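You operate a simulated robot arm through the tools that you are given. There is no shell and no other tool.

You are at the controls of a simulated robot arm. One attempt, no reset.

Task
Take the blue gauge and put it on the top of the long processor. Put the batten on the top of the pump unit. Fetch the white marker and set it in the yellow bin. Close the side door. Take the green terminal block from the middle shelf of the parts rack and put it on the white bearing block. Put the 25 um filter carton from the mixing bench under the taps on the top of the grey steel table and the 50 um filter carton on the fourth shelf from the bottom of the parts rack. Take the small sprocket and leave it on the top of the oven. Any order will do. Set down upright: filter carton.

The check looks at the end state, three seconds after you hand in, the way a careful person would. Anything else that was tipped, shoved, dropped, spilled or broken makes it a failure.

Robot
A 7-joint arm with a two-finger parallel gripper on a trunk, on a base that moves. Base frame: it is fixed to the floor where the robot stands at the start and does not move with it; the origin is under the middle of the robot, x ahead of it, y to its left, z up; the surface under the hand at the start is at about z = 0.897. Units: m, degrees, N and s.
With the tool pointing down near the work surface it reaches from about 0.24 to 0.64 m from the robot's upright axis, wherever it stands. Its first joint turns from -166.0 to 166.0 degrees. Places, roughly: batten (16x3x3 cm) [0.4, 0.2, 0.9]; blue gauge [0.5, 0, 1]; filter carton [-4.25, 6.25, 1]; fourth shelf of the parts rack [-3.6, 6.5, 1.4]; side door [1.2, 0.5, 0.8]; small sprocket (5x5x3 cm) [-5.2, 3.9, 0.3]; terminal block [-3.5, 6.5, 1]; top of the grey steel table [-2.6, 4.7, 0.8]; top of the long processor [2, -0.3, 1]; top of the oven [-7.6, 0.5, 1.1]; top of the pump unit (24x24 cm) [-0.24, -2.34, 1.04]; white bearing block (6x6x3 cm) [-5.4, 4.1, 0.3]; white marker (3x3x14 cm) [0.7, -1.3, 1.7]; yellow bin (17x22x9 cm) [-0.6, 1.9, 0.2]. Payload 1.57 kg.
The TCP is the grasp point between the finger pads, 0.03 m short of the fingertips. In the tool frame z runs along the fingers and y along their closing line. The gripper opens to 0.08 m. The fingers are 0.017 m wide and 0.012 m thick; the gripper's body (0.04 by 0.082 m) begins 0.08 m behind the TCP.
Orientation is told as [roll, pitch, yaw] about the base's x, y, z axes, in that order, counted from this pose: with the fingers straight down and closing along the base's y, the tool's x points along the base's -x, its y along +y and its z along -z.

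Tools
- The arm moves only by the tool servo_tool. Its argument "motion" is a list of rows, each a list of 7 numbers: the turn, a rotation vector about the tool's x, y, z in units of 60 degrees (1.0 is 60 degrees), then the shift along the tool's x, y, z in units of 100 mm (1.0 is 100 mm), then the opening, from 0 (shut) to 1 (fully open). In form: [[ax, ay, az, dx, dy, dz, hand], ...]. A call has 1 to 20 rows; each row is the pose to reach, as a shift and turn from the pose commanded when the call began, along the tool's axes at that moment. A call with a number of a shift or a turn outside -1 to 1 is refused whole. Rows are played at 5 a second. More than 0.05 m and 8.6 degrees between two rows, or a gripper value outside its range, and nothing of the call is played. Where a pose cannot be reached the arm comes as near as it can. A force on the tool above 40 N (or 10 N above the force at the start of the call, whichever is more), or a blocked arm, ends the call early, and 0.2 s more pass. Each finger travels about 0.072 m/s and halts on what it meets, pressing with about 38 N; the grip force reading is that of the motor and also rises with nothing between the fingers. The clock runs only during rows and for 0.2 s after the last one: add rows that repeat a pose to give the fingers time. The reply holds the time, the measured pose of the TCP, the force on the tool along the base axes, the opening and the grip force, in the units named above and with some noise, with the torque about the TCP (base axes, N m) and any sound that the robot's microphone picked up, and new pictures: "views" is both (left out), scene, wrist or none.
- Cameras (640 x 400 px; columns grow to the right, rows downward): "scene" is now at [0.239, 0.0119, 1.4526]; the picture's right is [0.18, -0.98, 0.00], its down [-0.83, -0.15, -0.54] and it looks along [0.53, 0.10, -0.84] (base axes); focal length 282 px, centre (320, 200). "wrist" rides on the gripper at [0.072, -0.007, -0.122] in the tool frame; the picture's right is [0.09, 1.00, 0.00], its down [-0.84, 0.08, -0.54] and it looks along [-0.54, 0.05, 0.84] (tool axes); focal length 238 px, centre (320, 200). There is no depth. A picture from a camera that has moved, and an enlarged one, comes with that camera's place and axes in the base frame and with its lens.
- lift_body(by): slides the trunk up (or, below 0, down) by that many m; the arm and the scene camera ride with it, the base frame stays. It gives what a move gives, with no picture.
- base_move(legs): drives the robot by 1 to 6 legs, each [ahead, left, turn to the left] in m, m and degrees, along the robot's own axes; the way and the turn of a leg run together, so that a leg with both is an arc; at most 1.5 m and 180 degrees a leg. The arm and the cameras ride along, it lands a little off, and it stops where it bumps. It gives what a move gives, and a new picture of the scene camera.
- head_to(pan, tilt): turns the head with the scene camera to pan (to the left, within 86 degrees either way) and tilt (down, from -29 to 69), counted from straight ahead of the robot. It gives what a move gives, and a new picture of the scene camera.
- enlarge(camera, box): a new picture of the part [left, top, right, bottom] of that camera's present view, enlarged. The clock stands still meanwhile.
- close_job(): hands the job in; it is judged then, once.

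Nothing tells you exact positions but the pictures and the camera data. Unless the task says otherwise, let go and move clear before handing in.

The tools are called after ">>>" by a JSON object that holds its "api" and its "payload". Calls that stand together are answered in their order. servo_tool: Moves the arm, as the interface text tells. Its arguments: {"type":"object","properties":{"motion":{"type":"array","items":{"type":"array","items":{"type":"number"}}},"views":{"type":"string","enum":["both","scene","wrist","none"]}},"required":["motion"]} The other tools are called the same way: lift_body (by) moves the trunk up or down; base_move (legs) drives the base; head_to (pan, tilt) turns the head that bears the scene camera; enlarge (camera, box) takes an enlarged picture of a part of a camera's view; close_job () hands the job in.

At the start:

```text
time_s: 0.0
tool_pos: [0.405, 0.1421, 1.1933]
ee_rot: [-0.1, 0.0, 0.0]
ft_force: [0.0, -0.3, 0.2]
torque: [0.0, 0.01, -0.05]
grip_width: 0.0801
grasp_force: 0.0
trunk travel left (down, up): [-0.7, 0.29]
robot x, y, heading: [0.0023, -0.0016, 0.2]
head pan, tilt (commanded): [10.3, 57.3]
```

scene: 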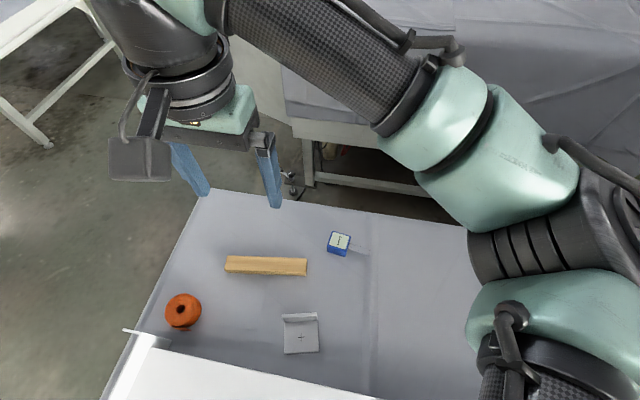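
wrist: 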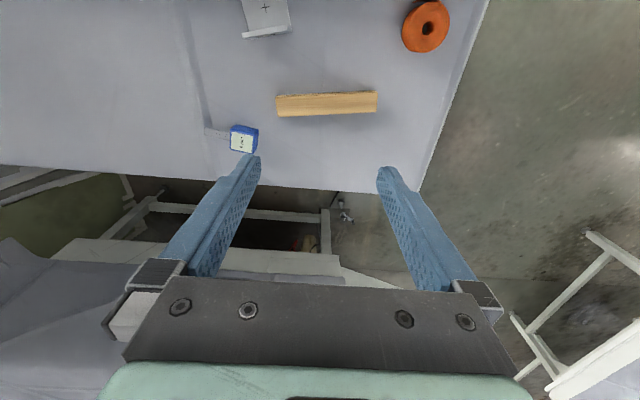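

I see the table in front with a wooden batten, a small blue gauge, an orange ring and a metal bracket. First I look around to learn where the other things are before moving the arm.

>>> {"api": "head_to", "payload": {"pan": 0, "tilt": 15}}

>>> {"api": "head_to", "payload": {"pan": -60, "tilt": 10}}

>>> {"api": "head_to", "payload": {"pan": 60, "tilt": 15}}

```text
time_s: 1.1
tool_pos: [0.4045, 0.1416, 1.1932]
ee_rot: [0.0, 0.0, 0.0]
ft_force: [0.1, -0.2, -0.5]
torque: [-0.02, -0.01, 0.03]
grip_width: 0.0798
grasp_force: 0.1
trunk travel left (down, up): [-0.7, 0.29]
robot x, y, heading: [-0.0017, 0.0037, -0.1]
head pan, tilt (commanded): [0.0, 15.0]
camera scene: at [0.2639, -0.0006, 1.5157], right [0.0, -1.0, 0.0], down [-0.26, 0.0, -0.97], along [0.97, 0.0, -0.26], focal length 282 px, centre (320, 200)
```

scene: 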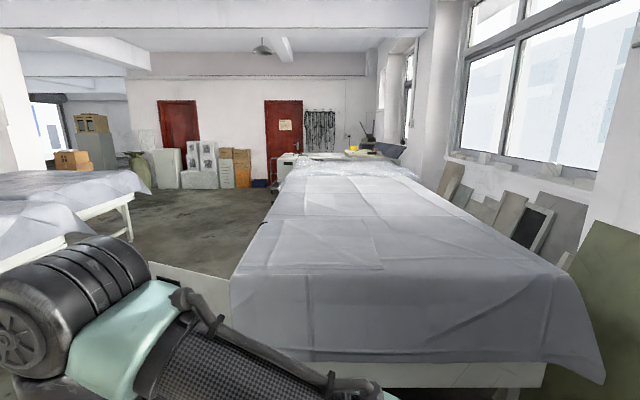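

```text
time_s: 2.4
tool_pos: [0.4059, 0.1422, 1.1945]
ee_rot: [0.0, -0.1, 0.0]
ft_force: [1.1, 0.3, -0.2]
torque: [0.0, 0.01, 0.01]
grip_width: 0.08
grasp_force: 0.0
trunk travel left (down, up): [-0.7, 0.29]
robot x, y, heading: [0.0047, 0.002, -0.0]
head pan, tilt (commanded): [-60.0, 10.0]
camera scene: at [0.2171, -0.0811, 1.5239], right [-0.87, -0.5, 0.0], down [-0.09, 0.15, -0.98], along [0.49, -0.85, -0.17], focal length 282 px, centre (320, 200)
```

scene: 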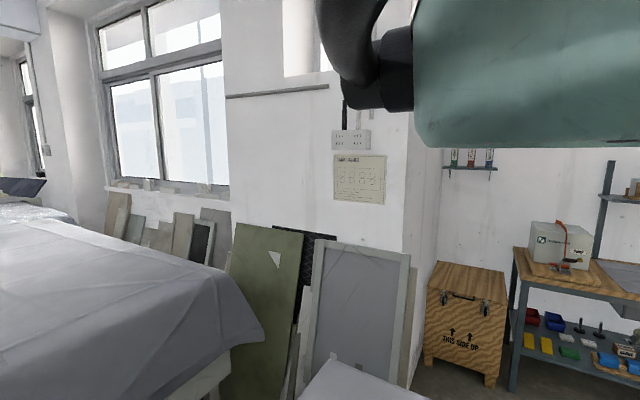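

```text
time_s: 4.4
tool_pos: [0.4067, 0.1422, 1.1939]
ee_rot: [0.0, 0.0, 0.0]
ft_force: [-0.3, 0.2, 0.3]
torque: [0.0, -0.01, -0.04]
grip_width: 0.08
grasp_force: 0.0
trunk travel left (down, up): [-0.7, 0.29]
robot x, y, heading: [-0.0034, -0.0008, 0.0]
head pan, tilt (commanded): [60.0, 15.0]
camera scene: at [0.2173, 0.0803, 1.5158], right [0.87, -0.5, 0.0], down [-0.13, -0.22, -0.97], along [0.48, 0.84, -0.26], focal length 282 px, centre (320, 200)
```

scene: 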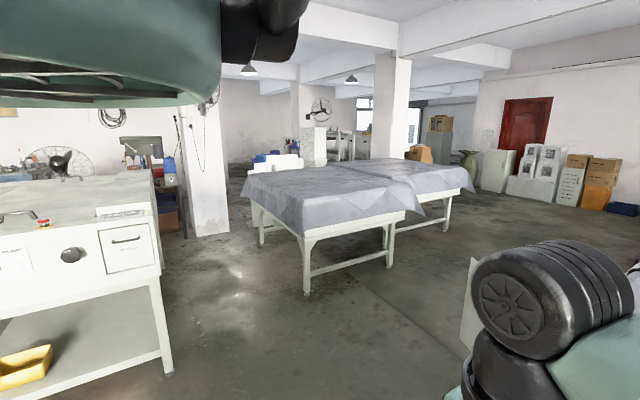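

The big sheet-covered machine ahead should be the long processor, a white panel at its left near side may be the side door, and to the right is a bench with the pump unit. I look further around and downward.

>>> {"api": "head_to", "payload": {"pan": 25, "tilt": 35}}

>>> {"api": "head_to", "payload": {"pan": -86, "tilt": 15}}

>>> {"api": "head_to", "payload": {"pan": 86, "tilt": 20}}

```text
time_s: 5.4
tool_pos: [0.4052, 0.1421, 1.1938]
ee_rot: [0.0, -0.1, 0.0]
ft_force: [0.3, 0.2, 0.0]
torque: [0.0, -0.03, -0.02]
grip_width: 0.0799
grasp_force: 0.1
trunk travel left (down, up): [-0.7, 0.29]
robot x, y, heading: [0.0013, 0.0025, -0.1]
head pan, tilt (commanded): [25.0, 35.0]
camera scene: at [0.2503, 0.0367, 1.4838], right [0.42, -0.91, 0.0], down [-0.52, -0.24, -0.82], along [0.74, 0.35, -0.57], focal length 282 px, centre (320, 200)
```

scene: 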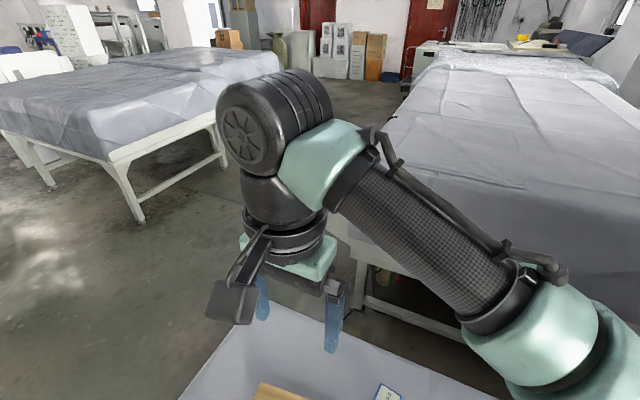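

```text
time_s: 7.3
tool_pos: [0.4056, 0.1407, 1.1942]
ee_rot: [0.0, 0.0, 0.0]
ft_force: [-0.7, 0.4, -1.0]
torque: [-0.01, 0.03, 0.01]
grip_width: 0.0796
grasp_force: 0.0
trunk travel left (down, up): [-0.7, 0.29]
robot x, y, heading: [0.0037, 0.0013, 0.1]
head pan, tilt (commanded): [-85.9, 15.0]
camera scene: at [0.1772, -0.0938, 1.5157], right [-1.0, -0.07, 0.0], down [-0.02, 0.26, -0.97], along [0.07, -0.96, -0.26], focal length 282 px, centre (320, 200)
```

scene: 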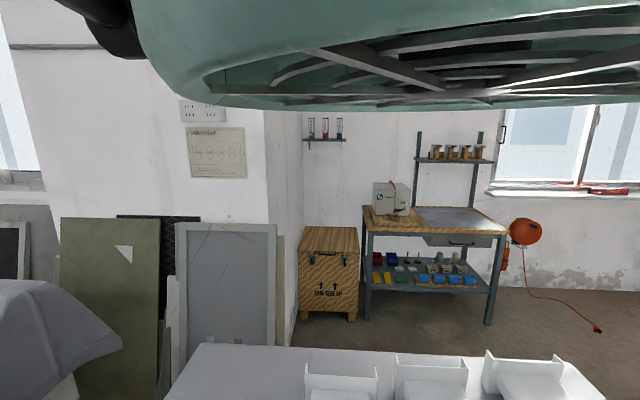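

```text
time_s: 9.9
tool_pos: [0.4051, 0.1415, 1.1941]
ee_rot: [0.0, 0.1, -0.1]
ft_force: [0.3, 0.5, 0.3]
torque: [0.02, 0.0, -0.02]
grip_width: 0.0799
grasp_force: 0.1
trunk travel left (down, up): [-0.7, 0.29]
robot x, y, heading: [0.0051, 0.003, 0.0]
head pan, tilt (commanded): [85.9, 20.0]
camera scene: at [0.1771, 0.0923, 1.5076], right [1.0, -0.07, 0.0], down [-0.02, -0.34, -0.94], along [0.07, 0.94, -0.34], focal length 282 px, centre (320, 200)
```

scene: 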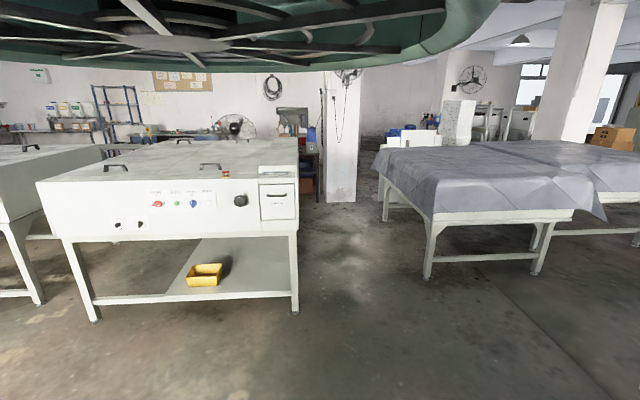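

The yellow bin sits on the lower shelf of a machine to the left, and the pump unit is on a bench to the right behind some white surface. I look downward on both sides to learn what is near my base before I drive.

>>> {"api": "head_to", "payload": {"pan": -86, "tilt": 55}}

>>> {"api": "head_to", "payload": {"pan": -45, "tilt": 55}}

>>> {"api": "head_to", "payload": {"pan": 0, "tilt": 69}}

>>> {"api": "head_to", "payload": {"pan": 45, "tilt": 60}}

>>> {"api": "head_to", "payload": {"pan": 86, "tilt": 60}}

```text
time_s: 12.5
tool_pos: [0.4045, 0.1419, 1.1944]
ee_rot: [0.0, 0.0, -0.1]
ft_force: [0.1, 0.1, 0.9]
torque: [-0.03, 0.04, 0.03]
grip_width: 0.08
grasp_force: 0.0
trunk travel left (down, up): [-0.7, 0.29]
robot x, y, heading: [-0.0003, -0.0011, 0.1]
head pan, tilt (commanded): [-85.9, 55.0]
camera scene: at [0.1756, -0.0725, 1.4555], right [-1.0, -0.07, 0.0], down [-0.06, 0.82, -0.57], along [0.04, -0.57, -0.82], focal length 282 px, centre (320, 200)
```

scene: 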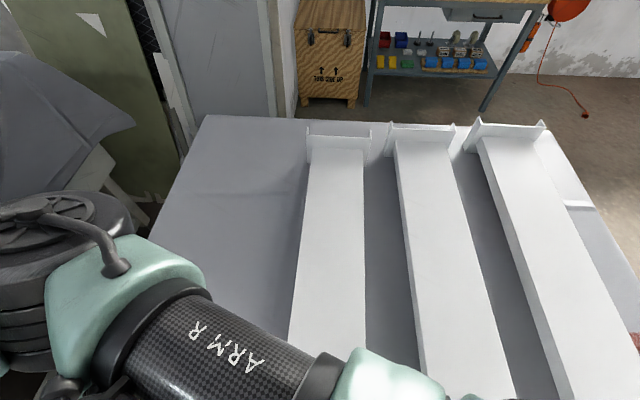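

```text
time_s: 13.6
tool_pos: [0.4061, 0.1424, 1.1939]
ee_rot: [0.0, -0.1, 0.1]
ft_force: [-0.4, 0.2, 0.4]
torque: [0.01, 0.0, 0.0]
grip_width: 0.0798
grasp_force: 0.0
trunk travel left (down, up): [-0.7, 0.29]
robot x, y, heading: [0.0017, -0.0035, -0.1]
head pan, tilt (commanded): [-45.0, 55.0]
camera scene: at [0.2214, -0.0516, 1.4555], right [-0.71, -0.71, 0.0], down [-0.58, 0.58, -0.57], along [0.41, -0.41, -0.82], focal length 282 px, centre (320, 200)
```

scene: 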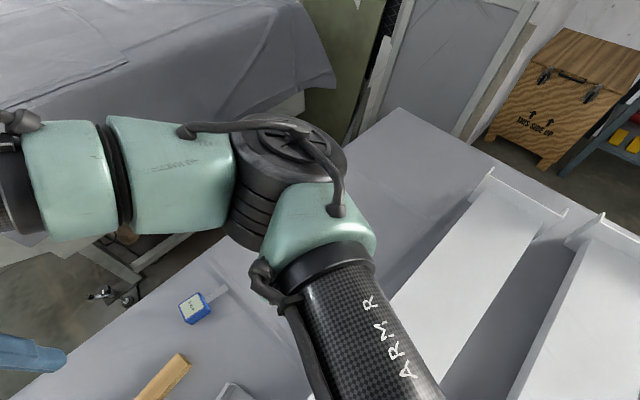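

```text
time_s: 14.7
tool_pos: [0.4048, 0.1413, 1.1939]
ee_rot: [0.0, 0.1, 0.0]
ft_force: [0.2, -0.7, 1.5]
torque: [-0.03, 0.04, 0.03]
grip_width: 0.08
grasp_force: 0.1
trunk travel left (down, up): [-0.7, 0.29]
robot x, y, heading: [-0.0022, -0.0003, 0.1]
head pan, tilt (commanded): [0.0, 68.8]
camera scene: at [0.2264, -0.0007, 1.4401], right [0.0, -1.0, 0.0], down [-0.93, 0.0, -0.36], along [0.36, 0.0, -0.93], focal length 282 px, centre (320, 200)
```

scene: 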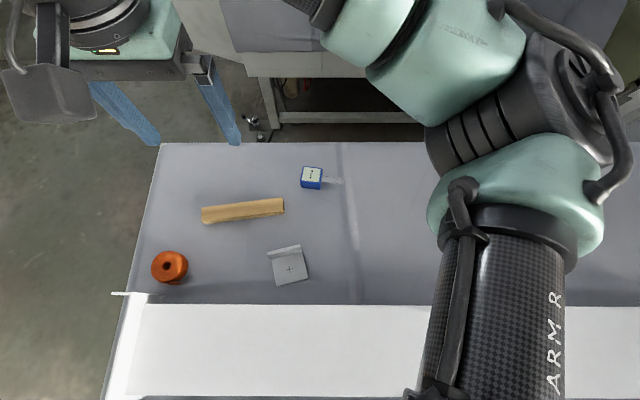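

```text
time_s: 15.8
tool_pos: [0.405, 0.142, 1.1934]
ee_rot: [0.0, 0.1, 0.0]
ft_force: [0.0, -0.6, -0.3]
torque: [0.0, -0.01, 0.0]
grip_width: 0.0799
grasp_force: 0.1
trunk travel left (down, up): [-0.7, 0.29]
robot x, y, heading: [0.0022, -0.0003, -0.1]
head pan, tilt (commanded): [45.0, 60.0]
camera scene: at [0.2177, 0.0465, 1.4494], right [0.71, -0.71, 0.0], down [-0.61, -0.61, -0.5], along [0.35, 0.35, -0.87], focal length 282 px, centre (320, 200)
```

scene: 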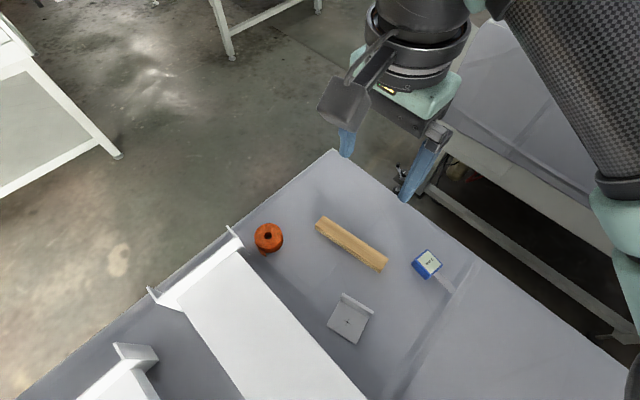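

```text
time_s: 16.9
tool_pos: [0.4066, 0.141, 1.1943]
ee_rot: [-0.1, 0.0, 0.0]
ft_force: [0.0, -0.7, 0.2]
torque: [-0.01, 0.02, -0.01]
grip_width: 0.0799
grasp_force: 0.1
trunk travel left (down, up): [-0.7, 0.29]
robot x, y, heading: [-0.0016, -0.0, -0.0]
head pan, tilt (commanded): [85.9, 60.0]
camera scene: at [0.1753, 0.0659, 1.4495], right [1.0, -0.07, 0.0], down [-0.06, -0.86, -0.5], along [0.04, 0.5, -0.87], focal length 282 px, centre (320, 200)
```

scene: 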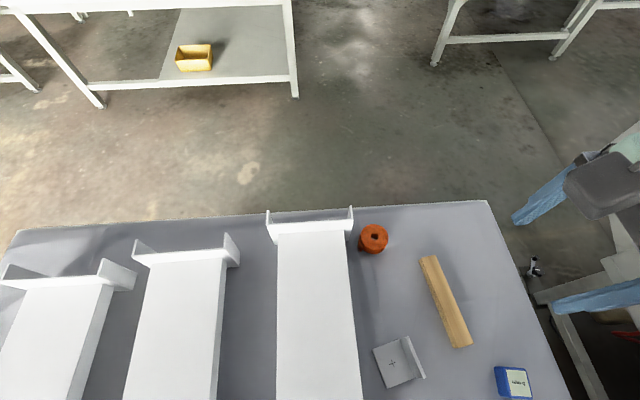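

The table with the white channels seems to lie right around me; batten around (0.41, 0.15), gauge around (0.476, 0.017) by two views. I take a close look at both.

>>> {"api": "head_to", "payload": {"pan": 5, "tilt": 60}}

>>> {"api": "enlarge", "payload": {"camera": "scene", "box": [180, 140, 400, 280]}}

>>> {"api": "enlarge", "payload": {"camera": "wrist", "box": [200, 60, 400, 190]}}

```text
time_s: 18.4
tool_pos: [0.4049, 0.1412, 1.1946]
ee_rot: [0.0, 0.0, 0.0]
ft_force: [-0.8, 0.6, -0.1]
torque: [0.04, 0.01, 0.0]
grip_width: 0.08
grasp_force: 0.0
trunk travel left (down, up): [-0.7, 0.29]
robot x, y, heading: [0.0019, -0.0031, -0.3]
head pan, tilt (commanded): [5.0, 60.0]
camera scene: at [0.2369, 0.0053, 1.4495], right [0.09, -1.0, 0.0], down [-0.86, -0.08, -0.5], along [0.5, 0.04, -0.87], focal length 282 px, centre (320, 200)
```

scene: 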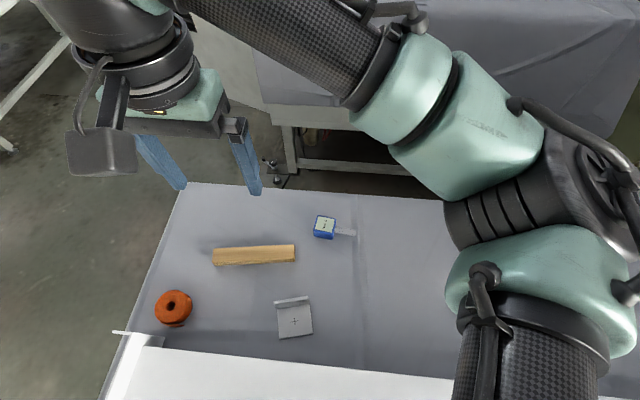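

```text
2.86 times, centred on (290, 210) of scene
camera zoom: at [0.2369, 0.0053, 1.4495], right [0.09, -1.0, 0.0], down [-0.86, -0.08, -0.5], along [0.5, 0.04, -0.87], focal length 805 px, centre (406, 171)
```

zoom: 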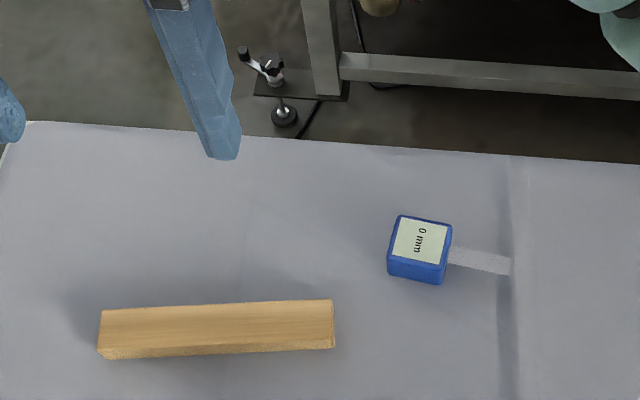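

```text
3.08 times, centred on (300, 125) of wrist
camera zoom: at [0.3322, 0.1351, 1.3155], right [-0.09, 1.0, 0.0], down [0.84, 0.08, 0.54], along [0.54, 0.05, -0.84], focal length 733 px, centre (382, 431)
```

zoom: 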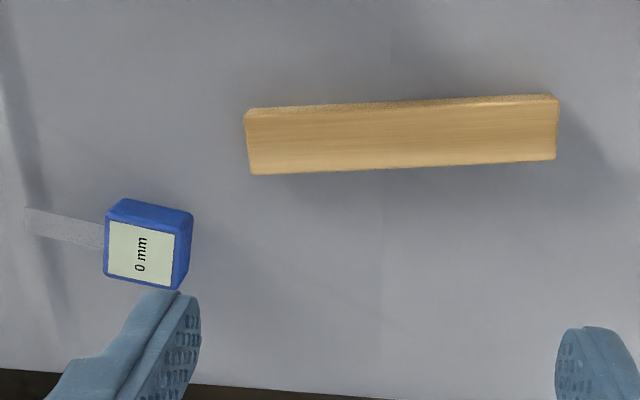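

The gauge is a blue cube reading "0 mm" with a thin pale strip on its right side; the batten is turned about 8 degrees. Before gripping anything, I test a tiny base move to see whether the base can move freely where it stands.

>>> {"api": "base_move", "payload": {"legs": [[-0.05, 0, 0]]}}

```text
time_s: 19.4
tool_pos: [0.3565, 0.1406, 1.1936]
ee_rot: [0.0, 0.1, -0.1]
ft_force: [-0.4, -0.8, -0.4]
torque: [-0.02, -0.03, 0.0]
grip_width: 0.0802
grasp_force: 0.0
trunk travel left (down, up): [-0.7, 0.29]
robot x, y, heading: [-0.0479, -0.0004, -0.2]
head pan, tilt (commanded): [5.0, 60.0]
camera scene: at [0.1879, 0.0048, 1.4497], right [0.09, -1.0, 0.0], down [-0.86, -0.07, -0.5], along [0.5, 0.04, -0.87], focal length 282 px, centre (320, 200)
```

scene: 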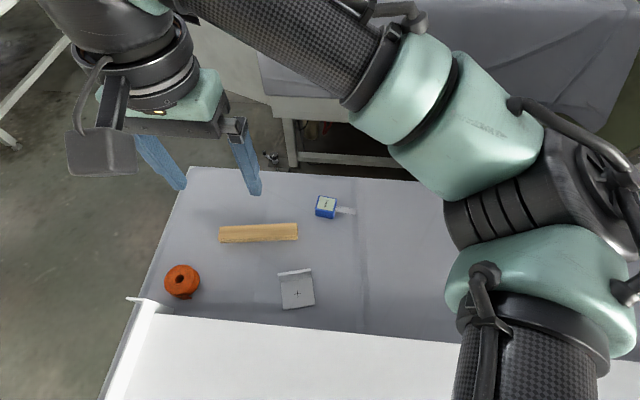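

The base moves freely. I turn the gripper by about 42 degrees and bring it toward the gauge, as the first half of the approach.

>>> {"api": "servo_tool", "payload": {"motion": [[0, 0, -0.1, -0.09, -0.09, 0.07, 1], [0, 0, -0.2, -0.18, -0.18, 0.14, 1], [0, 0, -0.3, -0.27, -0.27, 0.21, 1], [0, 0, -0.4, -0.36, -0.36, 0.28, 1], [0, 0, -0.5, -0.45, -0.45, 0.35, 1], [0, 0, -0.6, -0.54, -0.54, 0.42, 1], [0, 0, -0.7, -0.63, -0.63, 0.49, 1], [0, 0, -0.7, -0.63, -0.63, 0.49, 1]], "views": "both"}}

```text
time_s: 21.1
tool_pos: [0.4207, 0.0781, 1.145]
ee_rot: [0.0, 0.0, 42.0]
ft_force: [-0.2, 0.5, 0.4]
torque: [0.04, 0.01, -0.01]
grip_width: 0.08
grasp_force: 0.0
trunk travel left (down, up): [-0.7, 0.29]
robot x, y, heading: [-0.0489, 0.002, -0.1]
head pan, tilt (commanded): [5.0, 60.0]
camera scene: at [0.1889, 0.0049, 1.4495], right [0.09, -1.0, 0.0], down [-0.86, -0.07, -0.5], along [0.5, 0.04, -0.87], focal length 282 px, centre (320, 200)
camera wrist: at [0.3703, 0.0253, 1.2659], right [-0.73, 0.68, 0.0], down [0.57, 0.62, 0.54], along [0.37, 0.4, -0.84], focal length 238 px, centre (320, 200)
```

scene: 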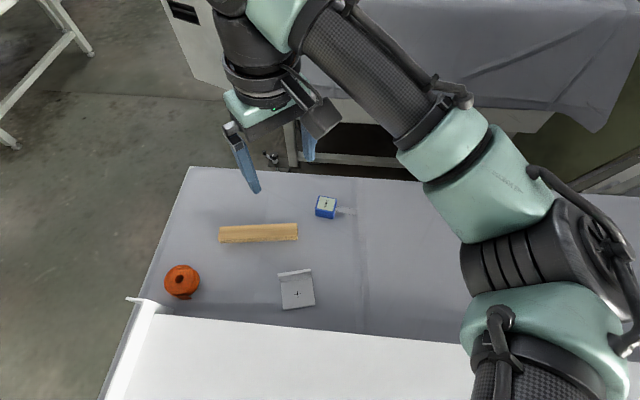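
wrist: 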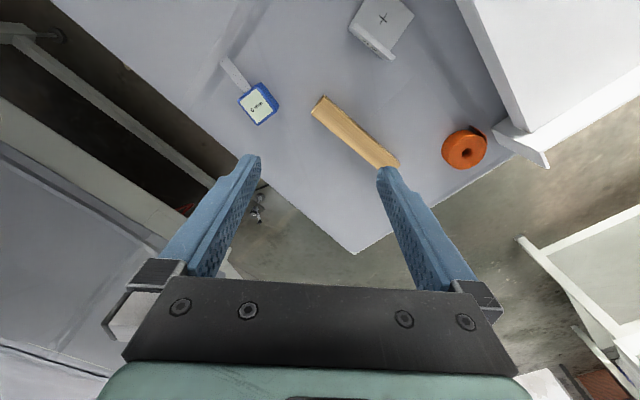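

The motion follows my frame as expected. I finish the turn to about 85 degrees and center above the gauge.

>>> {"api": "servo_tool", "payload": {"motion": [[0, 0, -0.1, 0, -0.12, 0.12, 1], [0, 0, -0.2, 0, -0.25, 0.25, 1], [0, 0, -0.3, 0, -0.37, 0.38, 1], [0, 0, -0.4, 0, -0.49, 0.5, 1], [0, 0, -0.5, 0, -0.61, 0.63, 1], [0, 0, -0.6, 0, -0.73, 0.76, 1], [0, 0, -0.717, -0.01, -0.863, 0.9, 1], [0, 0, -0.717, -0.01, -0.863, 0.9, 1], [0, 0, -0.717, -0.01, -0.863, 0.9, 1]], "views": "both"}}

>>> {"api": "enlarge", "payload": {"camera": "wrist", "box": [200, 60, 440, 210]}}

```text
time_s: 23.1
tool_pos: [0.4781, 0.0116, 1.054]
ee_rot: [0.1, 0.0, 84.9]
ft_force: [0.6, 0.6, -0.4]
torque: [0.02, -0.03, 0.0]
grip_width: 0.0799
grasp_force: 0.1
trunk travel left (down, up): [-0.7, 0.29]
robot x, y, heading: [-0.0515, -0.0003, -0.0]
head pan, tilt (commanded): [5.0, 60.0]
camera scene: at [0.1891, 0.0048, 1.4494], right [0.09, -1.0, 0.0], down [-0.86, -0.07, -0.5], along [0.5, 0.04, -0.87], focal length 282 px, centre (320, 200)
camera wrist: at [0.477, -0.0593, 1.1759], right [-1.0, 0.0, 0.0], down [0.0, 0.84, 0.54], along [0.0, 0.54, -0.84], focal length 238 px, centre (320, 200)
```

scene: 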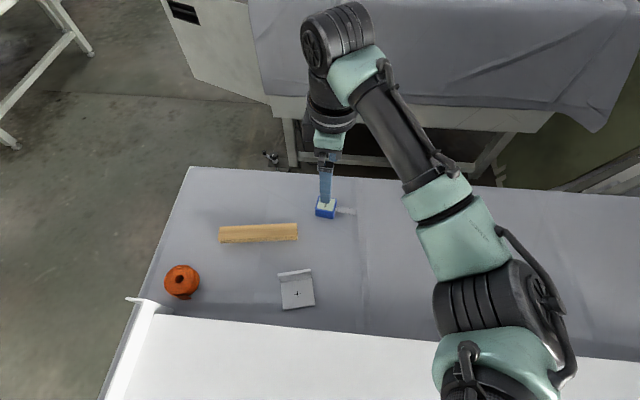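
wrist: 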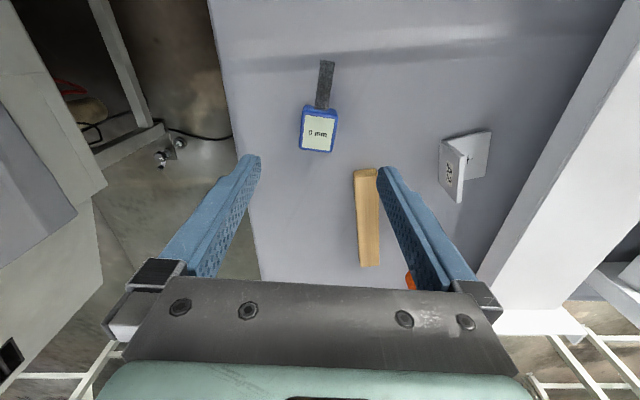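

```text
2.67 times, centred on (320, 135) of wrist
camera zoom: at [0.477, -0.0593, 1.1759], right [-1.0, 0.0, 0.0], down [0.0, 0.84, 0.54], along [0.0, 0.54, -0.84], focal length 636 px, centre (320, 373)
```

zoom: 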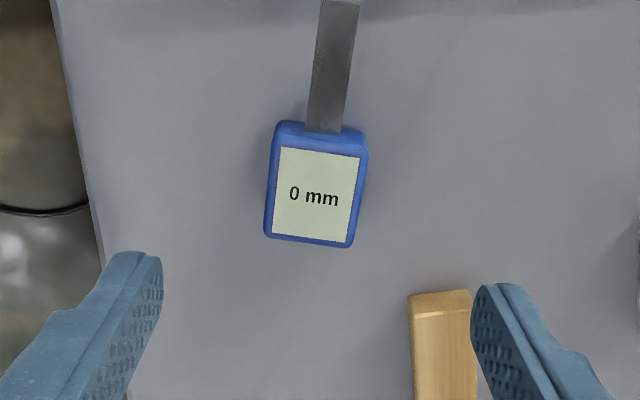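

The gauge is centered at about (0.478, 0.017), with a thin steel blade attached on its right side; fingers will close on its two clear sides. I correct by 5 mm and 2 degrees and go down part of the way.

>>> {"api": "servo_tool", "payload": {"motion": [[0, 0, 0.03, -0.055, 0, 0.15, 1], [0, 0, 0.03, -0.055, 0, 0.3, 1], [0, 0, 0.03, -0.055, 0, 0.45, 1], [0, 0, 0.03, -0.055, 0, 0.6, 1], [0, 0, 0.03, -0.055, 0, 0.75, 1], [0, 0, 0.03, -0.055, 0, 0.85, 1], [0, 0, 0.03, -0.055, 0, 0.85, 1]], "views": "wrist"}}

```text
time_s: 24.8
tool_pos: [0.4816, 0.0183, 0.9709]
ee_rot: [0.0, 0.0, 83.1]
ft_force: [-0.8, 0.3, 0.1]
torque: [0.0, 0.02, 0.01]
grip_width: 0.0802
grasp_force: 0.0
trunk travel left (down, up): [-0.7, 0.29]
robot x, y, heading: [-0.0459, 0.0, -0.2]
head pan, tilt (commanded): [5.0, 60.0]
camera wrist: at [0.4777, -0.0533, 1.0921], right [-1.0, 0.03, 0.0], down [0.02, 0.84, 0.54], along [0.02, 0.54, -0.84], focal length 238 px, centre (320, 200)
```

wrist: 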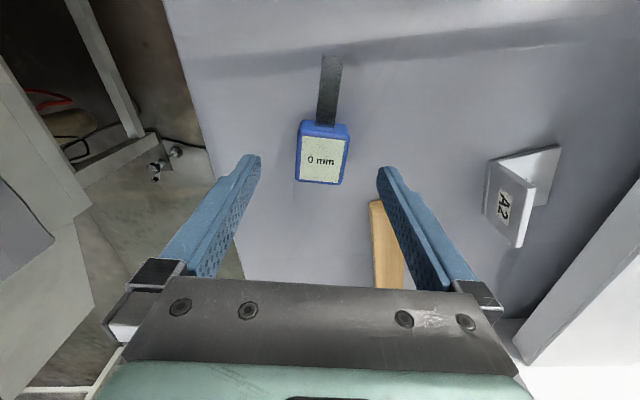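

Well centered. I descend the last 4 cm and close.

>>> {"api": "servo_tool", "payload": {"motion": [[0, 0, 0, 0, 0, 0.15, 1], [0, 0, 0, 0, 0, 0.3, 1], [0, 0, 0, 0, 0, 0.4, 1], [0, 0, 0, 0, 0, 0.4, 1], [0, 0, 0, 0, 0, 0.4, 0.5], [0, 0, 0, 0, 0, 0.4, 0], [0, 0, 0, 0, 0, 0.4, 0], [0, 0, 0, 0, 0, 0.4, 0], [0, 0, 0, 0, 0, 0.4, 0]], "views": "wrist"}}

```text
time_s: 26.8
tool_pos: [0.477, 0.0191, 0.9292]
ee_rot: [0.0, 0.1, 83.1]
ft_force: [-0.7, 0.5, -0.7]
torque: [0.0, 0.02, -0.02]
grip_width: 0.0373
grasp_force: 38.3
trunk travel left (down, up): [-0.7, 0.29]
robot x, y, heading: [-0.0517, 0.0035, 0.0]
head pan, tilt (commanded): [5.0, 60.0]
camera wrist: at [0.4748, -0.0528, 1.0514], right [-1.0, 0.03, 0.0], down [0.02, 0.84, 0.54], along [0.01, 0.54, -0.84], focal length 238 px, centre (320, 200)
```

wrist: 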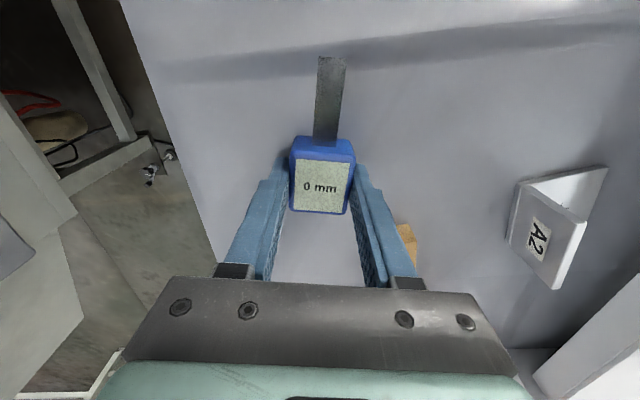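

The gauge is gripped (37 mm). I raise it by lifting the trunk, then look at the processor ahead.

>>> {"api": "lift_body", "payload": {"by": 0.25}}

>>> {"api": "head_to", "payload": {"pan": 0, "tilt": 35}}

>>> {"api": "head_to", "payload": {"pan": 35, "tilt": 35}}

```text
time_s: 29.3
tool_pos: [0.4777, 0.0194, 1.1796]
ee_rot: [0.0, 0.1, 83.1]
ft_force: [-1.0, 0.0, -1.2]
torque: [0.03, 0.0, 0.02]
grip_width: 0.0373
grasp_force: 37.9
trunk travel left (down, up): [-0.95, 0.04]
robot x, y, heading: [-0.0494, -0.0017, -0.3]
head pan, tilt (commanded): [5.0, 60.0]
```

```text
time_s: 30.2
tool_pos: [0.4773, 0.0186, 1.1797]
ee_rot: [0.0, 0.0, 83.1]
ft_force: [0.2, -0.1, -0.7]
torque: [0.01, 0.01, -0.03]
grip_width: 0.0372
grasp_force: 38.1
trunk travel left (down, up): [-0.95, 0.04]
robot x, y, heading: [-0.045, 0.0025, 0.0]
head pan, tilt (commanded): [0.0, 35.0]
camera scene: at [0.2107, -0.001, 1.7337], right [0.0, -1.0, 0.0], down [-0.57, 0.0, -0.82], along [0.82, 0.0, -0.57], focal length 282 px, centre (320, 200)
```

scene: 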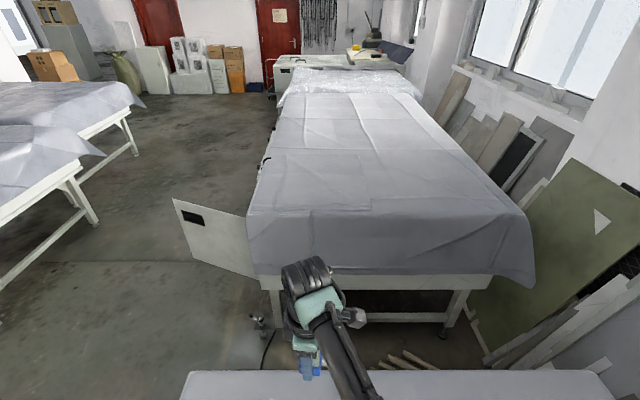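

```text
time_s: 31.2
tool_pos: [0.4776, 0.0187, 1.1799]
ee_rot: [0.0, 0.0, 83.1]
ft_force: [0.0, 0.4, -1.0]
torque: [0.0, -0.06, -0.01]
grip_width: 0.0369
grasp_force: 37.8
trunk travel left (down, up): [-0.95, 0.04]
robot x, y, heading: [-0.0479, -0.0004, -0.2]
head pan, tilt (commanded): [35.0, 35.0]
camera scene: at [0.195, 0.0494, 1.7337], right [0.57, -0.82, 0.0], down [-0.47, -0.33, -0.82], along [0.67, 0.47, -0.57], focal length 282 px, centre (320, 200)
```

scene: 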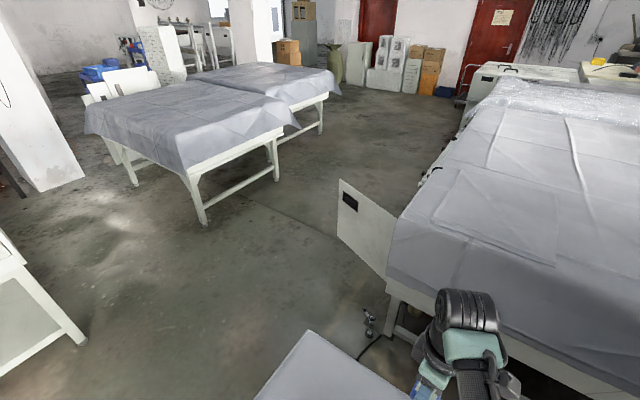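

I now see the whole processor: top from x≈1.13 on, y from about -0.8 to 0.3, and the side door hinged at its front left corner, standing open. I'll leave the table sideways (away from the loose parts on it) and approach the processor from its free left side.

>>> {"api": "base_move", "payload": {"legs": [[-0.1, 0, 0], [0, 0.25, 0]]}}

```text
time_s: 33.8
tool_pos: [0.3746, 0.2716, 1.1797]
ee_rot: [0.1, 0.0, 83.3]
ft_force: [-0.7, -0.5, -0.9]
torque: [0.0, 0.01, -0.02]
grip_width: 0.0372
grasp_force: 38.0
trunk travel left (down, up): [-0.95, 0.04]
robot x, y, heading: [-0.1481, 0.2543, 0.1]
head pan, tilt (commanded): [35.0, 35.0]
camera scene: at [0.0914, 0.3005, 1.7337], right [0.57, -0.82, 0.0], down [-0.47, -0.33, -0.82], along [0.67, 0.47, -0.57], focal length 282 px, centre (320, 200)
```

scene: 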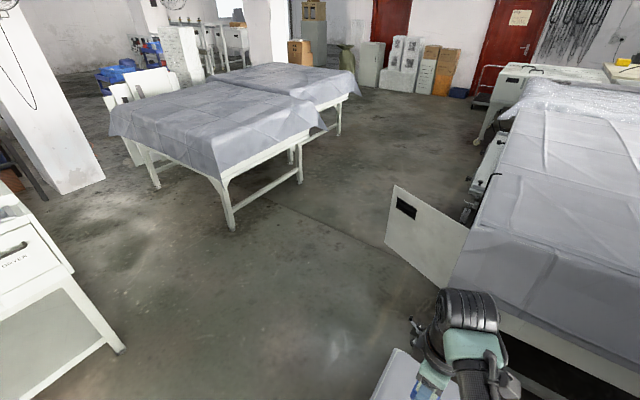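

No bump. I drive left out of the table, forward along the free aisle and turn to face the processor's left side.

>>> {"api": "base_move", "payload": {"legs": [[0, 0.78, 0], [1.0, 0, 0], [0.85, 0, 0]]}}

>>> {"api": "head_to", "payload": {"pan": -50, "tilt": 40}}

```text
time_s: 47.1
tool_pos: [2.226, 1.0498, 1.1797]
ee_rot: [0.0, 0.0, 81.5]
ft_force: [-0.1, 0.6, -1.0]
torque: [0.0, -0.03, -0.02]
grip_width: 0.0371
grasp_force: 38.1
trunk travel left (down, up): [-0.95, 0.04]
robot x, y, heading: [1.6994, 1.0473, -1.6]
head pan, tilt (commanded): [35.0, 35.0]
camera scene: at [1.9433, 1.0884, 1.7338], right [0.55, -0.84, 0.0], down [-0.48, -0.31, -0.82], along [0.69, 0.45, -0.57], focal length 282 px, centre (320, 200)
```

scene: 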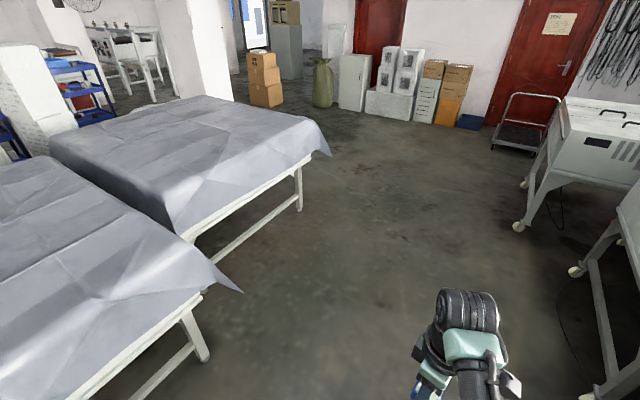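

```text
time_s: 48.7
tool_pos: [2.2262, 1.0488, 1.1795]
ee_rot: [0.0, 0.0, 81.5]
ft_force: [-0.1, 0.1, -0.7]
torque: [0.01, 0.01, -0.01]
grip_width: 0.037
grasp_force: 37.7
trunk travel left (down, up): [-0.95, 0.04]
robot x, y, heading: [1.7009, 1.0471, -1.6]
head pan, tilt (commanded): [-50.0, 40.0]
camera scene: at [1.9228, 0.9734, 1.7262], right [-0.78, -0.62, 0.0], down [-0.4, 0.5, -0.77], along [0.47, -0.6, -0.64], focal length 282 px, centre (320, 200)
```

scene: 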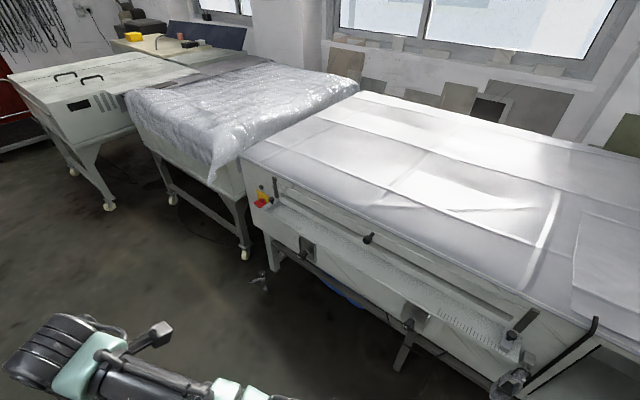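

The processor's flat top is in view with its left edge near y≈0.33. I drive a bit further forward, turn right to face it and approach so the hand comes above the flat sheet.

>>> {"api": "base_move", "payload": {"legs": [[0.2, 0, 0], [0, 0, -88.4]]}}

>>> {"api": "head_to", "payload": {"pan": 0, "tilt": 50}}

```text
time_s: 54.1
tool_pos: [1.9076, 0.5129, 1.1796]
ee_rot: [0.0, 0.0, -8.1]
ft_force: [-0.2, -0.4, -1.1]
torque: [0.0, -0.03, 0.0]
grip_width: 0.037
grasp_force: 38.0
trunk travel left (down, up): [-0.95, 0.04]
robot x, y, heading: [1.9011, 1.0397, -91.3]
head pan, tilt (commanded): [-50.0, 40.0]
camera scene: at [1.8286, 0.8155, 1.7262], right [-0.63, 0.78, 0.0], down [0.5, 0.4, -0.77], along [-0.6, -0.48, -0.64], focal length 282 px, centre (320, 200)
```

scene: 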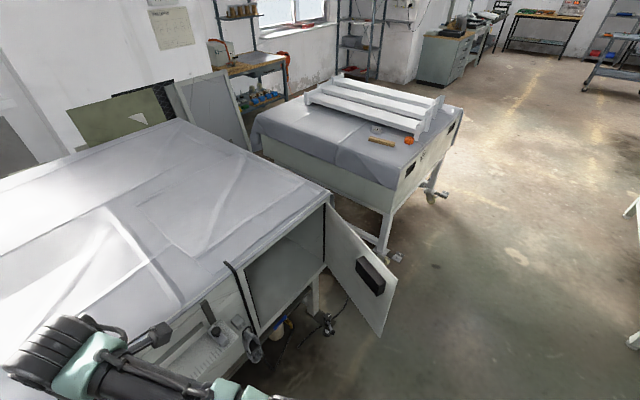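

```text
time_s: 55.2
tool_pos: [1.9058, 0.5127, 1.1811]
ee_rot: [0.1, 0.0, -8.1]
ft_force: [0.4, 0.7, -0.7]
torque: [-0.01, -0.03, 0.0]
grip_width: 0.0371
grasp_force: 37.8
trunk travel left (down, up): [-0.95, 0.04]
robot x, y, heading: [1.8986, 1.0361, -91.2]
head pan, tilt (commanded): [0.0, 50.0]
camera scene: at [1.8931, 0.7917, 1.712], right [-1.0, 0.02, 0.0], down [0.02, 0.77, -0.64], along [-0.01, -0.64, -0.77], focal length 282 px, centre (320, 200)
```

scene: 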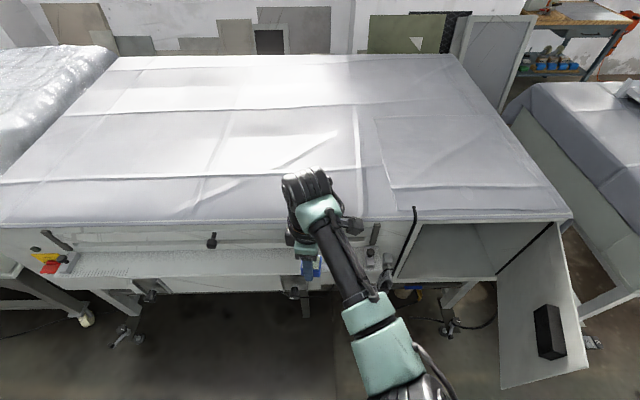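

The flat strip of the processor top nearest to me (y from 0.12 to 0.33) is a good spot for the gauge. I drive 0.24 m closer.

>>> {"api": "base_move", "payload": {"legs": [[0.24, 0, 1.2]]}}

```text
time_s: 57.0
tool_pos: [1.9132, 0.2773, 1.1808]
ee_rot: [0.0, 0.0, -7.0]
ft_force: [-0.2, -0.1, -0.5]
torque: [0.01, -0.02, -0.01]
grip_width: 0.0375
grasp_force: 38.8
trunk travel left (down, up): [-0.95, 0.04]
robot x, y, heading: [1.8947, 0.8019, -90.4]
head pan, tilt (commanded): [0.0, 50.0]
camera scene: at [1.895, 0.5557, 1.7122], right [-1.0, 0.0, 0.0], down [0.0, 0.77, -0.64], along [0.0, -0.64, -0.77], focal length 282 px, centre (320, 200)
```

scene: 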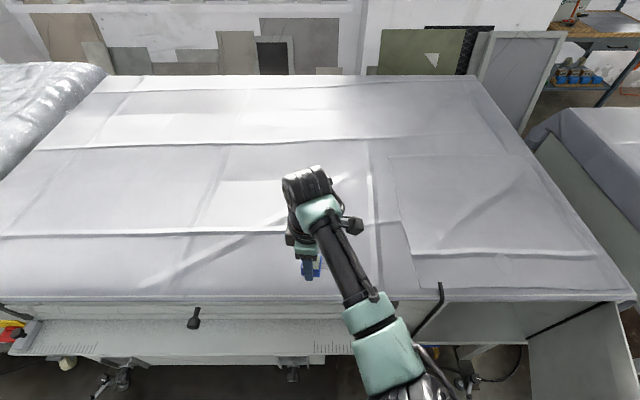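

I extend the hand over the strip and lower it to just above the top.

>>> {"api": "servo_tool", "payload": {"motion": [[0, 0, 0, -0.1, -0.24, 0, 0], [0, 0, 0, -0.2, -0.48, 0.05, 0], [0, 0, 0, -0.29, -0.72, 0.2, 0], [0, 0, 0, -0.29, -0.72, 0.4, 0], [0, 0, 0, -0.29, -0.72, 0.6, 0], [0, 0, 0, -0.29, -0.72, 0.8, 0], [0, 0, 0, -0.29, -0.72, 0.9, 0], [0, 0, 0, -0.29, -0.72, 0.95, 0], [0, 0, 0, -0.29, -0.72, 0.95, 0]], "views": "both"}}

```text
time_s: 59.0
tool_pos: [1.9351, 0.2037, 1.0847]
ee_rot: [0.0, 0.0, -7.0]
ft_force: [0.2, -0.6, -1.1]
torque: [0.05, 0.0, 0.0]
grip_width: 0.037
grasp_force: 38.3
trunk travel left (down, up): [-0.95, 0.04]
robot x, y, heading: [1.8962, 0.8024, -90.2]
head pan, tilt (commanded): [0.0, 50.0]
camera scene: at [1.895, 0.5546, 1.712], right [-1.0, 0.0, 0.0], down [0.0, 0.77, -0.64], along [0.0, -0.64, -0.77], focal length 282 px, centre (320, 200)
camera wrist: at [1.8611, 0.2054, 1.2068], right [0.03, 1.0, 0.0], down [0.84, -0.02, 0.54], along [0.54, -0.02, -0.84], focal length 238 px, centre (320, 200)
```

scene: 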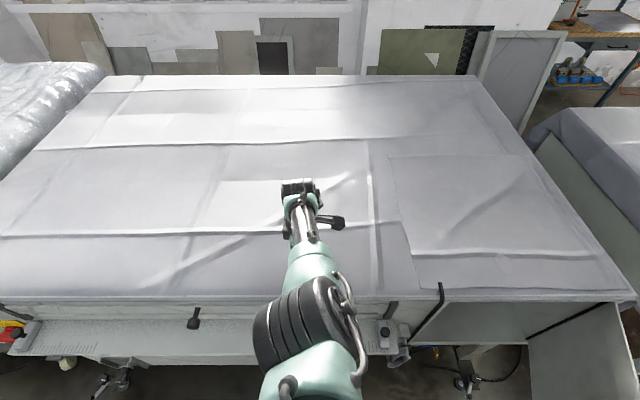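
wrist: 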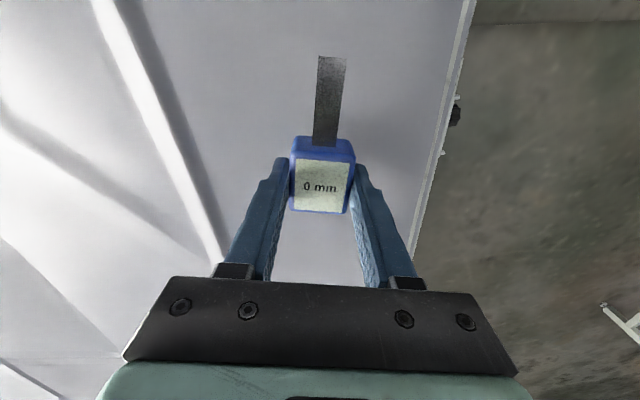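

The gauge hangs above the sheet, about 9 cm from the edge. I lower slowly in short calls to feel the contact.

>>> {"api": "servo_tool", "payload": {"motion": [[0, 0, 0, 0, 0, 0.1, 0], [0, 0, 0, 0, 0, 0.2, 0], [0, 0, 0, 0, 0, 0.3, 0], [0, 0, 0, 0, 0, 0.35, 0], [0, 0, 0, 0, 0, 0.4, 0], [0, 0, 0, 0, 0, 0.43, 0], [0, 0, 0, 0, 0, 0.43, 0]], "views": "wrist"}}

```text
time_s: 60.2
tool_pos: [1.9346, 0.2121, 1.0668]
ee_rot: [-0.9, -0.4, -6.8]
ft_force: [-1.9, 11.7, 20.1]
torque: [0.98, 0.1, 0.05]
grip_width: 0.0372
grasp_force: 38.4
out of reach, approached as far as the arm can: row 1, 2, 3, 4, 5
trunk travel left (down, up): [-0.95, 0.04]
robot x, y, heading: [1.8941, 0.8011, -90.1]
head pan, tilt (commanded): [0.0, 50.0]
stopped in row 5: the force on the tool passed its limit at 43 N (the readings are from after the stop); the commanded pose is now the measured one
camera wrist: at [1.8607, 0.2151, 1.1887], right [0.03, 1.0, -0.02], down [0.84, -0.01, 0.55], along [0.54, -0.03, -0.84], focal length 238 px, centre (320, 200)
```

wrist: 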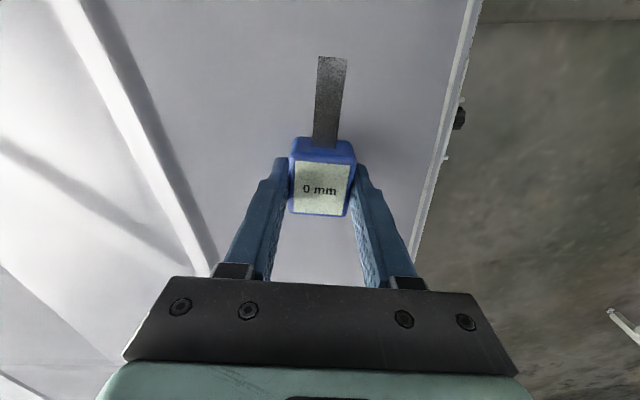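

The gauge has touched the top (surface about z=1.035, a little higher than estimated). I ease off by 2 mm and read the force.

>>> {"api": "servo_tool", "payload": {"motion": [[0, 0, 0, 0, 0, -0.02, 0], [0, 0, 0, 0, 0, -0.02, 0]], "views": "none"}}

```text
time_s: 60.8
tool_pos: [1.9348, 0.2105, 1.0679]
ee_rot: [-1.0, -0.4, -6.8]
ft_force: [2.4, 9.8, 9.3]
torque: [0.56, -0.04, -0.07]
grip_width: 0.0372
grasp_force: 37.8
trunk travel left (down, up): [-0.95, 0.04]
robot x, y, heading: [1.8958, 0.8014, -90.2]
head pan, tilt (commanded): [0.0, 50.0]
```

>>> {"api": "servo_tool", "payload": {"motion": [[0, 0, 0, 0, 0.03, -0.01, 0], [0, 0, 0, 0, 0.03, -0.01, 0]], "views": "both"}}

>>> {"api": "enlarge", "payload": {"camera": "wrist", "box": [220, 40, 500, 240]}}

```text
time_s: 61.4
tool_pos: [1.9342, 0.2106, 1.0689]
ee_rot: [-1.1, -0.4, -6.9]
ft_force: [0.6, 5.5, 5.6]
torque: [0.36, 0.0, -0.02]
grip_width: 0.0371
grasp_force: 38.2
trunk travel left (down, up): [-0.95, 0.04]
robot x, y, heading: [1.894, 0.7989, -90.2]
head pan, tilt (commanded): [0.0, 50.0]
camera scene: at [1.895, 0.5565, 1.7123], right [-1.0, 0.0, 0.0], down [0.0, 0.77, -0.64], along [0.0, -0.64, -0.77], focal length 282 px, centre (320, 200)
camera wrist: at [1.8605, 0.2148, 1.1888], right [0.03, 1.0, -0.02], down [0.84, -0.01, 0.55], along [0.55, -0.03, -0.84], focal length 238 px, centre (320, 200)
```

scene: 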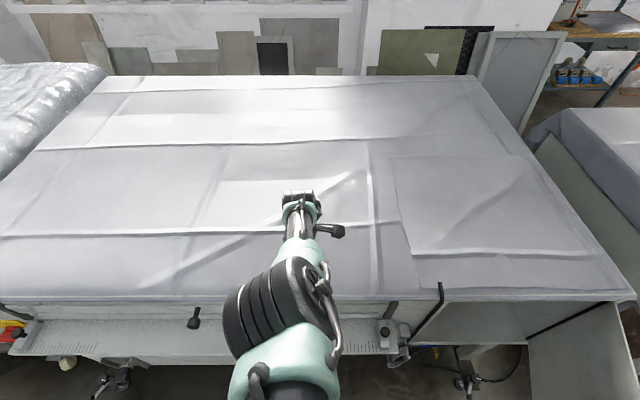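
wrist: 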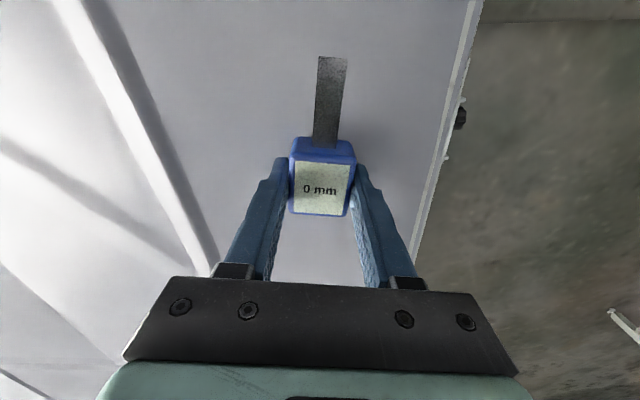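

```text
2.00 times, centred on (360, 140) of wrist
camera zoom: at [1.8605, 0.2148, 1.1888], right [0.03, 1.0, -0.02], down [0.84, -0.01, 0.55], along [0.55, -0.03, -0.84], focal length 477 px, centre (240, 320)
```

zoom: 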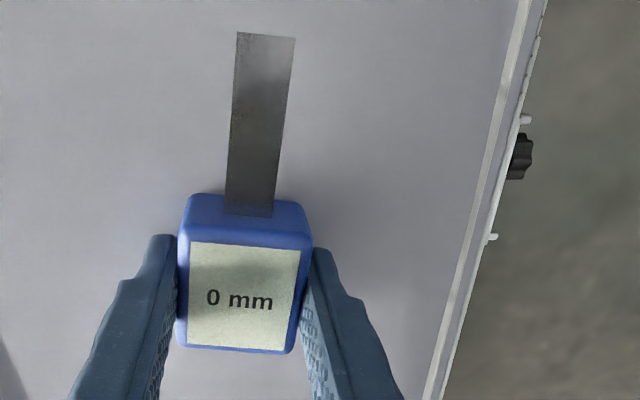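

The gauge rests lightly on the top. I open the fingers and rise straight up.

>>> {"api": "servo_tool", "payload": {"motion": [[0, 0, 0, 0, 0, 0, 0.6], [0, 0, 0, 0, 0, 0, 0.8], [0, 0, 0, 0, 0, 0, 0.8], [0, 0, 0, 0, 0, 0, 0.8]], "views": "wrist"}}

```text
time_s: 62.4
tool_pos: [1.9342, 0.2089, 1.0677]
ee_rot: [-1.1, -0.4, -6.8]
ft_force: [-2.1, -6.9, 10.7]
torque: [0.2, 0.06, 0.03]
grip_width: 0.0573
grasp_force: 0.0
trunk travel left (down, up): [-0.95, 0.04]
robot x, y, heading: [1.893, 0.7996, -90.2]
head pan, tilt (commanded): [0.0, 50.0]
camera wrist: at [1.8603, 0.213, 1.189], right [0.03, 1.0, -0.02], down [0.84, -0.01, 0.55], along [0.55, -0.03, -0.84], focal length 238 px, centre (320, 200)
```

wrist: 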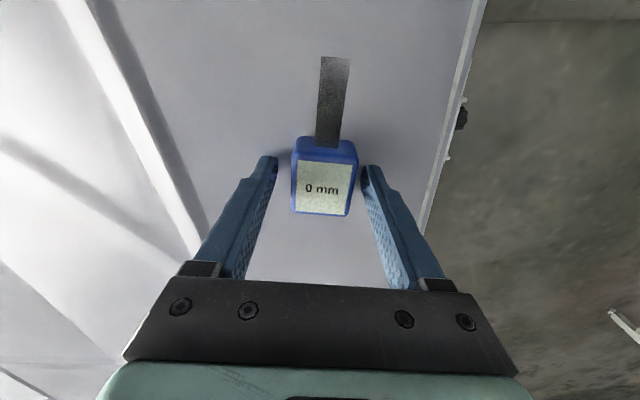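

Released. I rise slowly.

>>> {"api": "servo_tool", "payload": {"motion": [[0, 0, 0, 0, 0, -0.05, 0.75], [0, 0, 0, 0, 0, -0.15, 0.75], [0, 0, 0, 0, 0, -0.3, 0.75], [0, 0, 0, 0, 0, -0.5, 0.75], [0, 0, 0, 0, 0, -0.75, 0.75], [0, 0, 0, 0, 0, -1, 0.75], [0, 0, 0, 0, 0, -1, 0.75]], "views": "wrist"}}

>>> {"api": "enlarge", "payload": {"camera": "wrist", "box": [220, 40, 500, 240]}}

```text
time_s: 64.0
tool_pos: [1.9384, 0.1733, 1.1504]
ee_rot: [-0.9, -0.3, -6.9]
ft_force: [-0.5, 0.5, -0.6]
torque: [0.01, 0.01, -0.01]
grip_width: 0.0599
grasp_force: 0.0
out of reach, approached as far as the arm can: row 1, 2, 3, 4, 5, 6, 7
trunk travel left (down, up): [-0.95, 0.04]
robot x, y, heading: [1.8934, 0.8032, -90.4]
head pan, tilt (commanded): [0.0, 50.0]
camera wrist: at [1.8649, 0.1771, 1.2721], right [0.03, 1.0, -0.02], down [0.84, -0.01, 0.55], along [0.55, -0.03, -0.84], focal length 238 px, centre (320, 200)
```

wrist: 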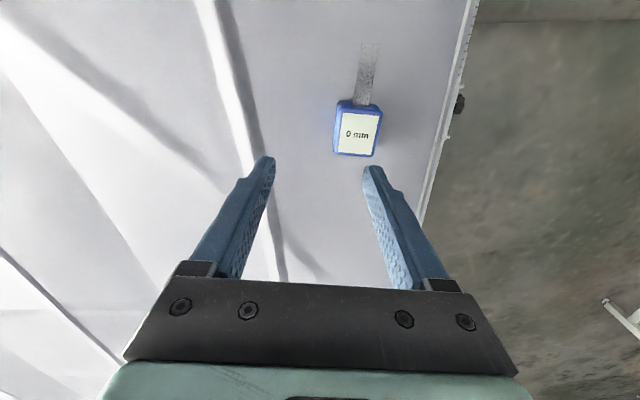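

```text
2.00 times, centred on (360, 140) of wrist
camera zoom: at [1.8649, 0.1771, 1.2721], right [0.03, 1.0, -0.02], down [0.84, -0.01, 0.55], along [0.55, -0.03, -0.84], focal length 477 px, centre (240, 320)
```

zoom: 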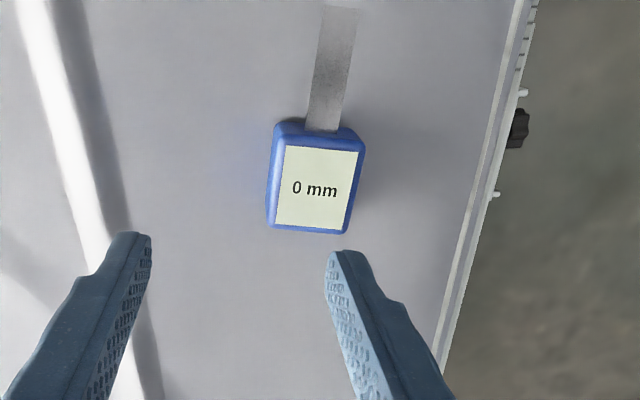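

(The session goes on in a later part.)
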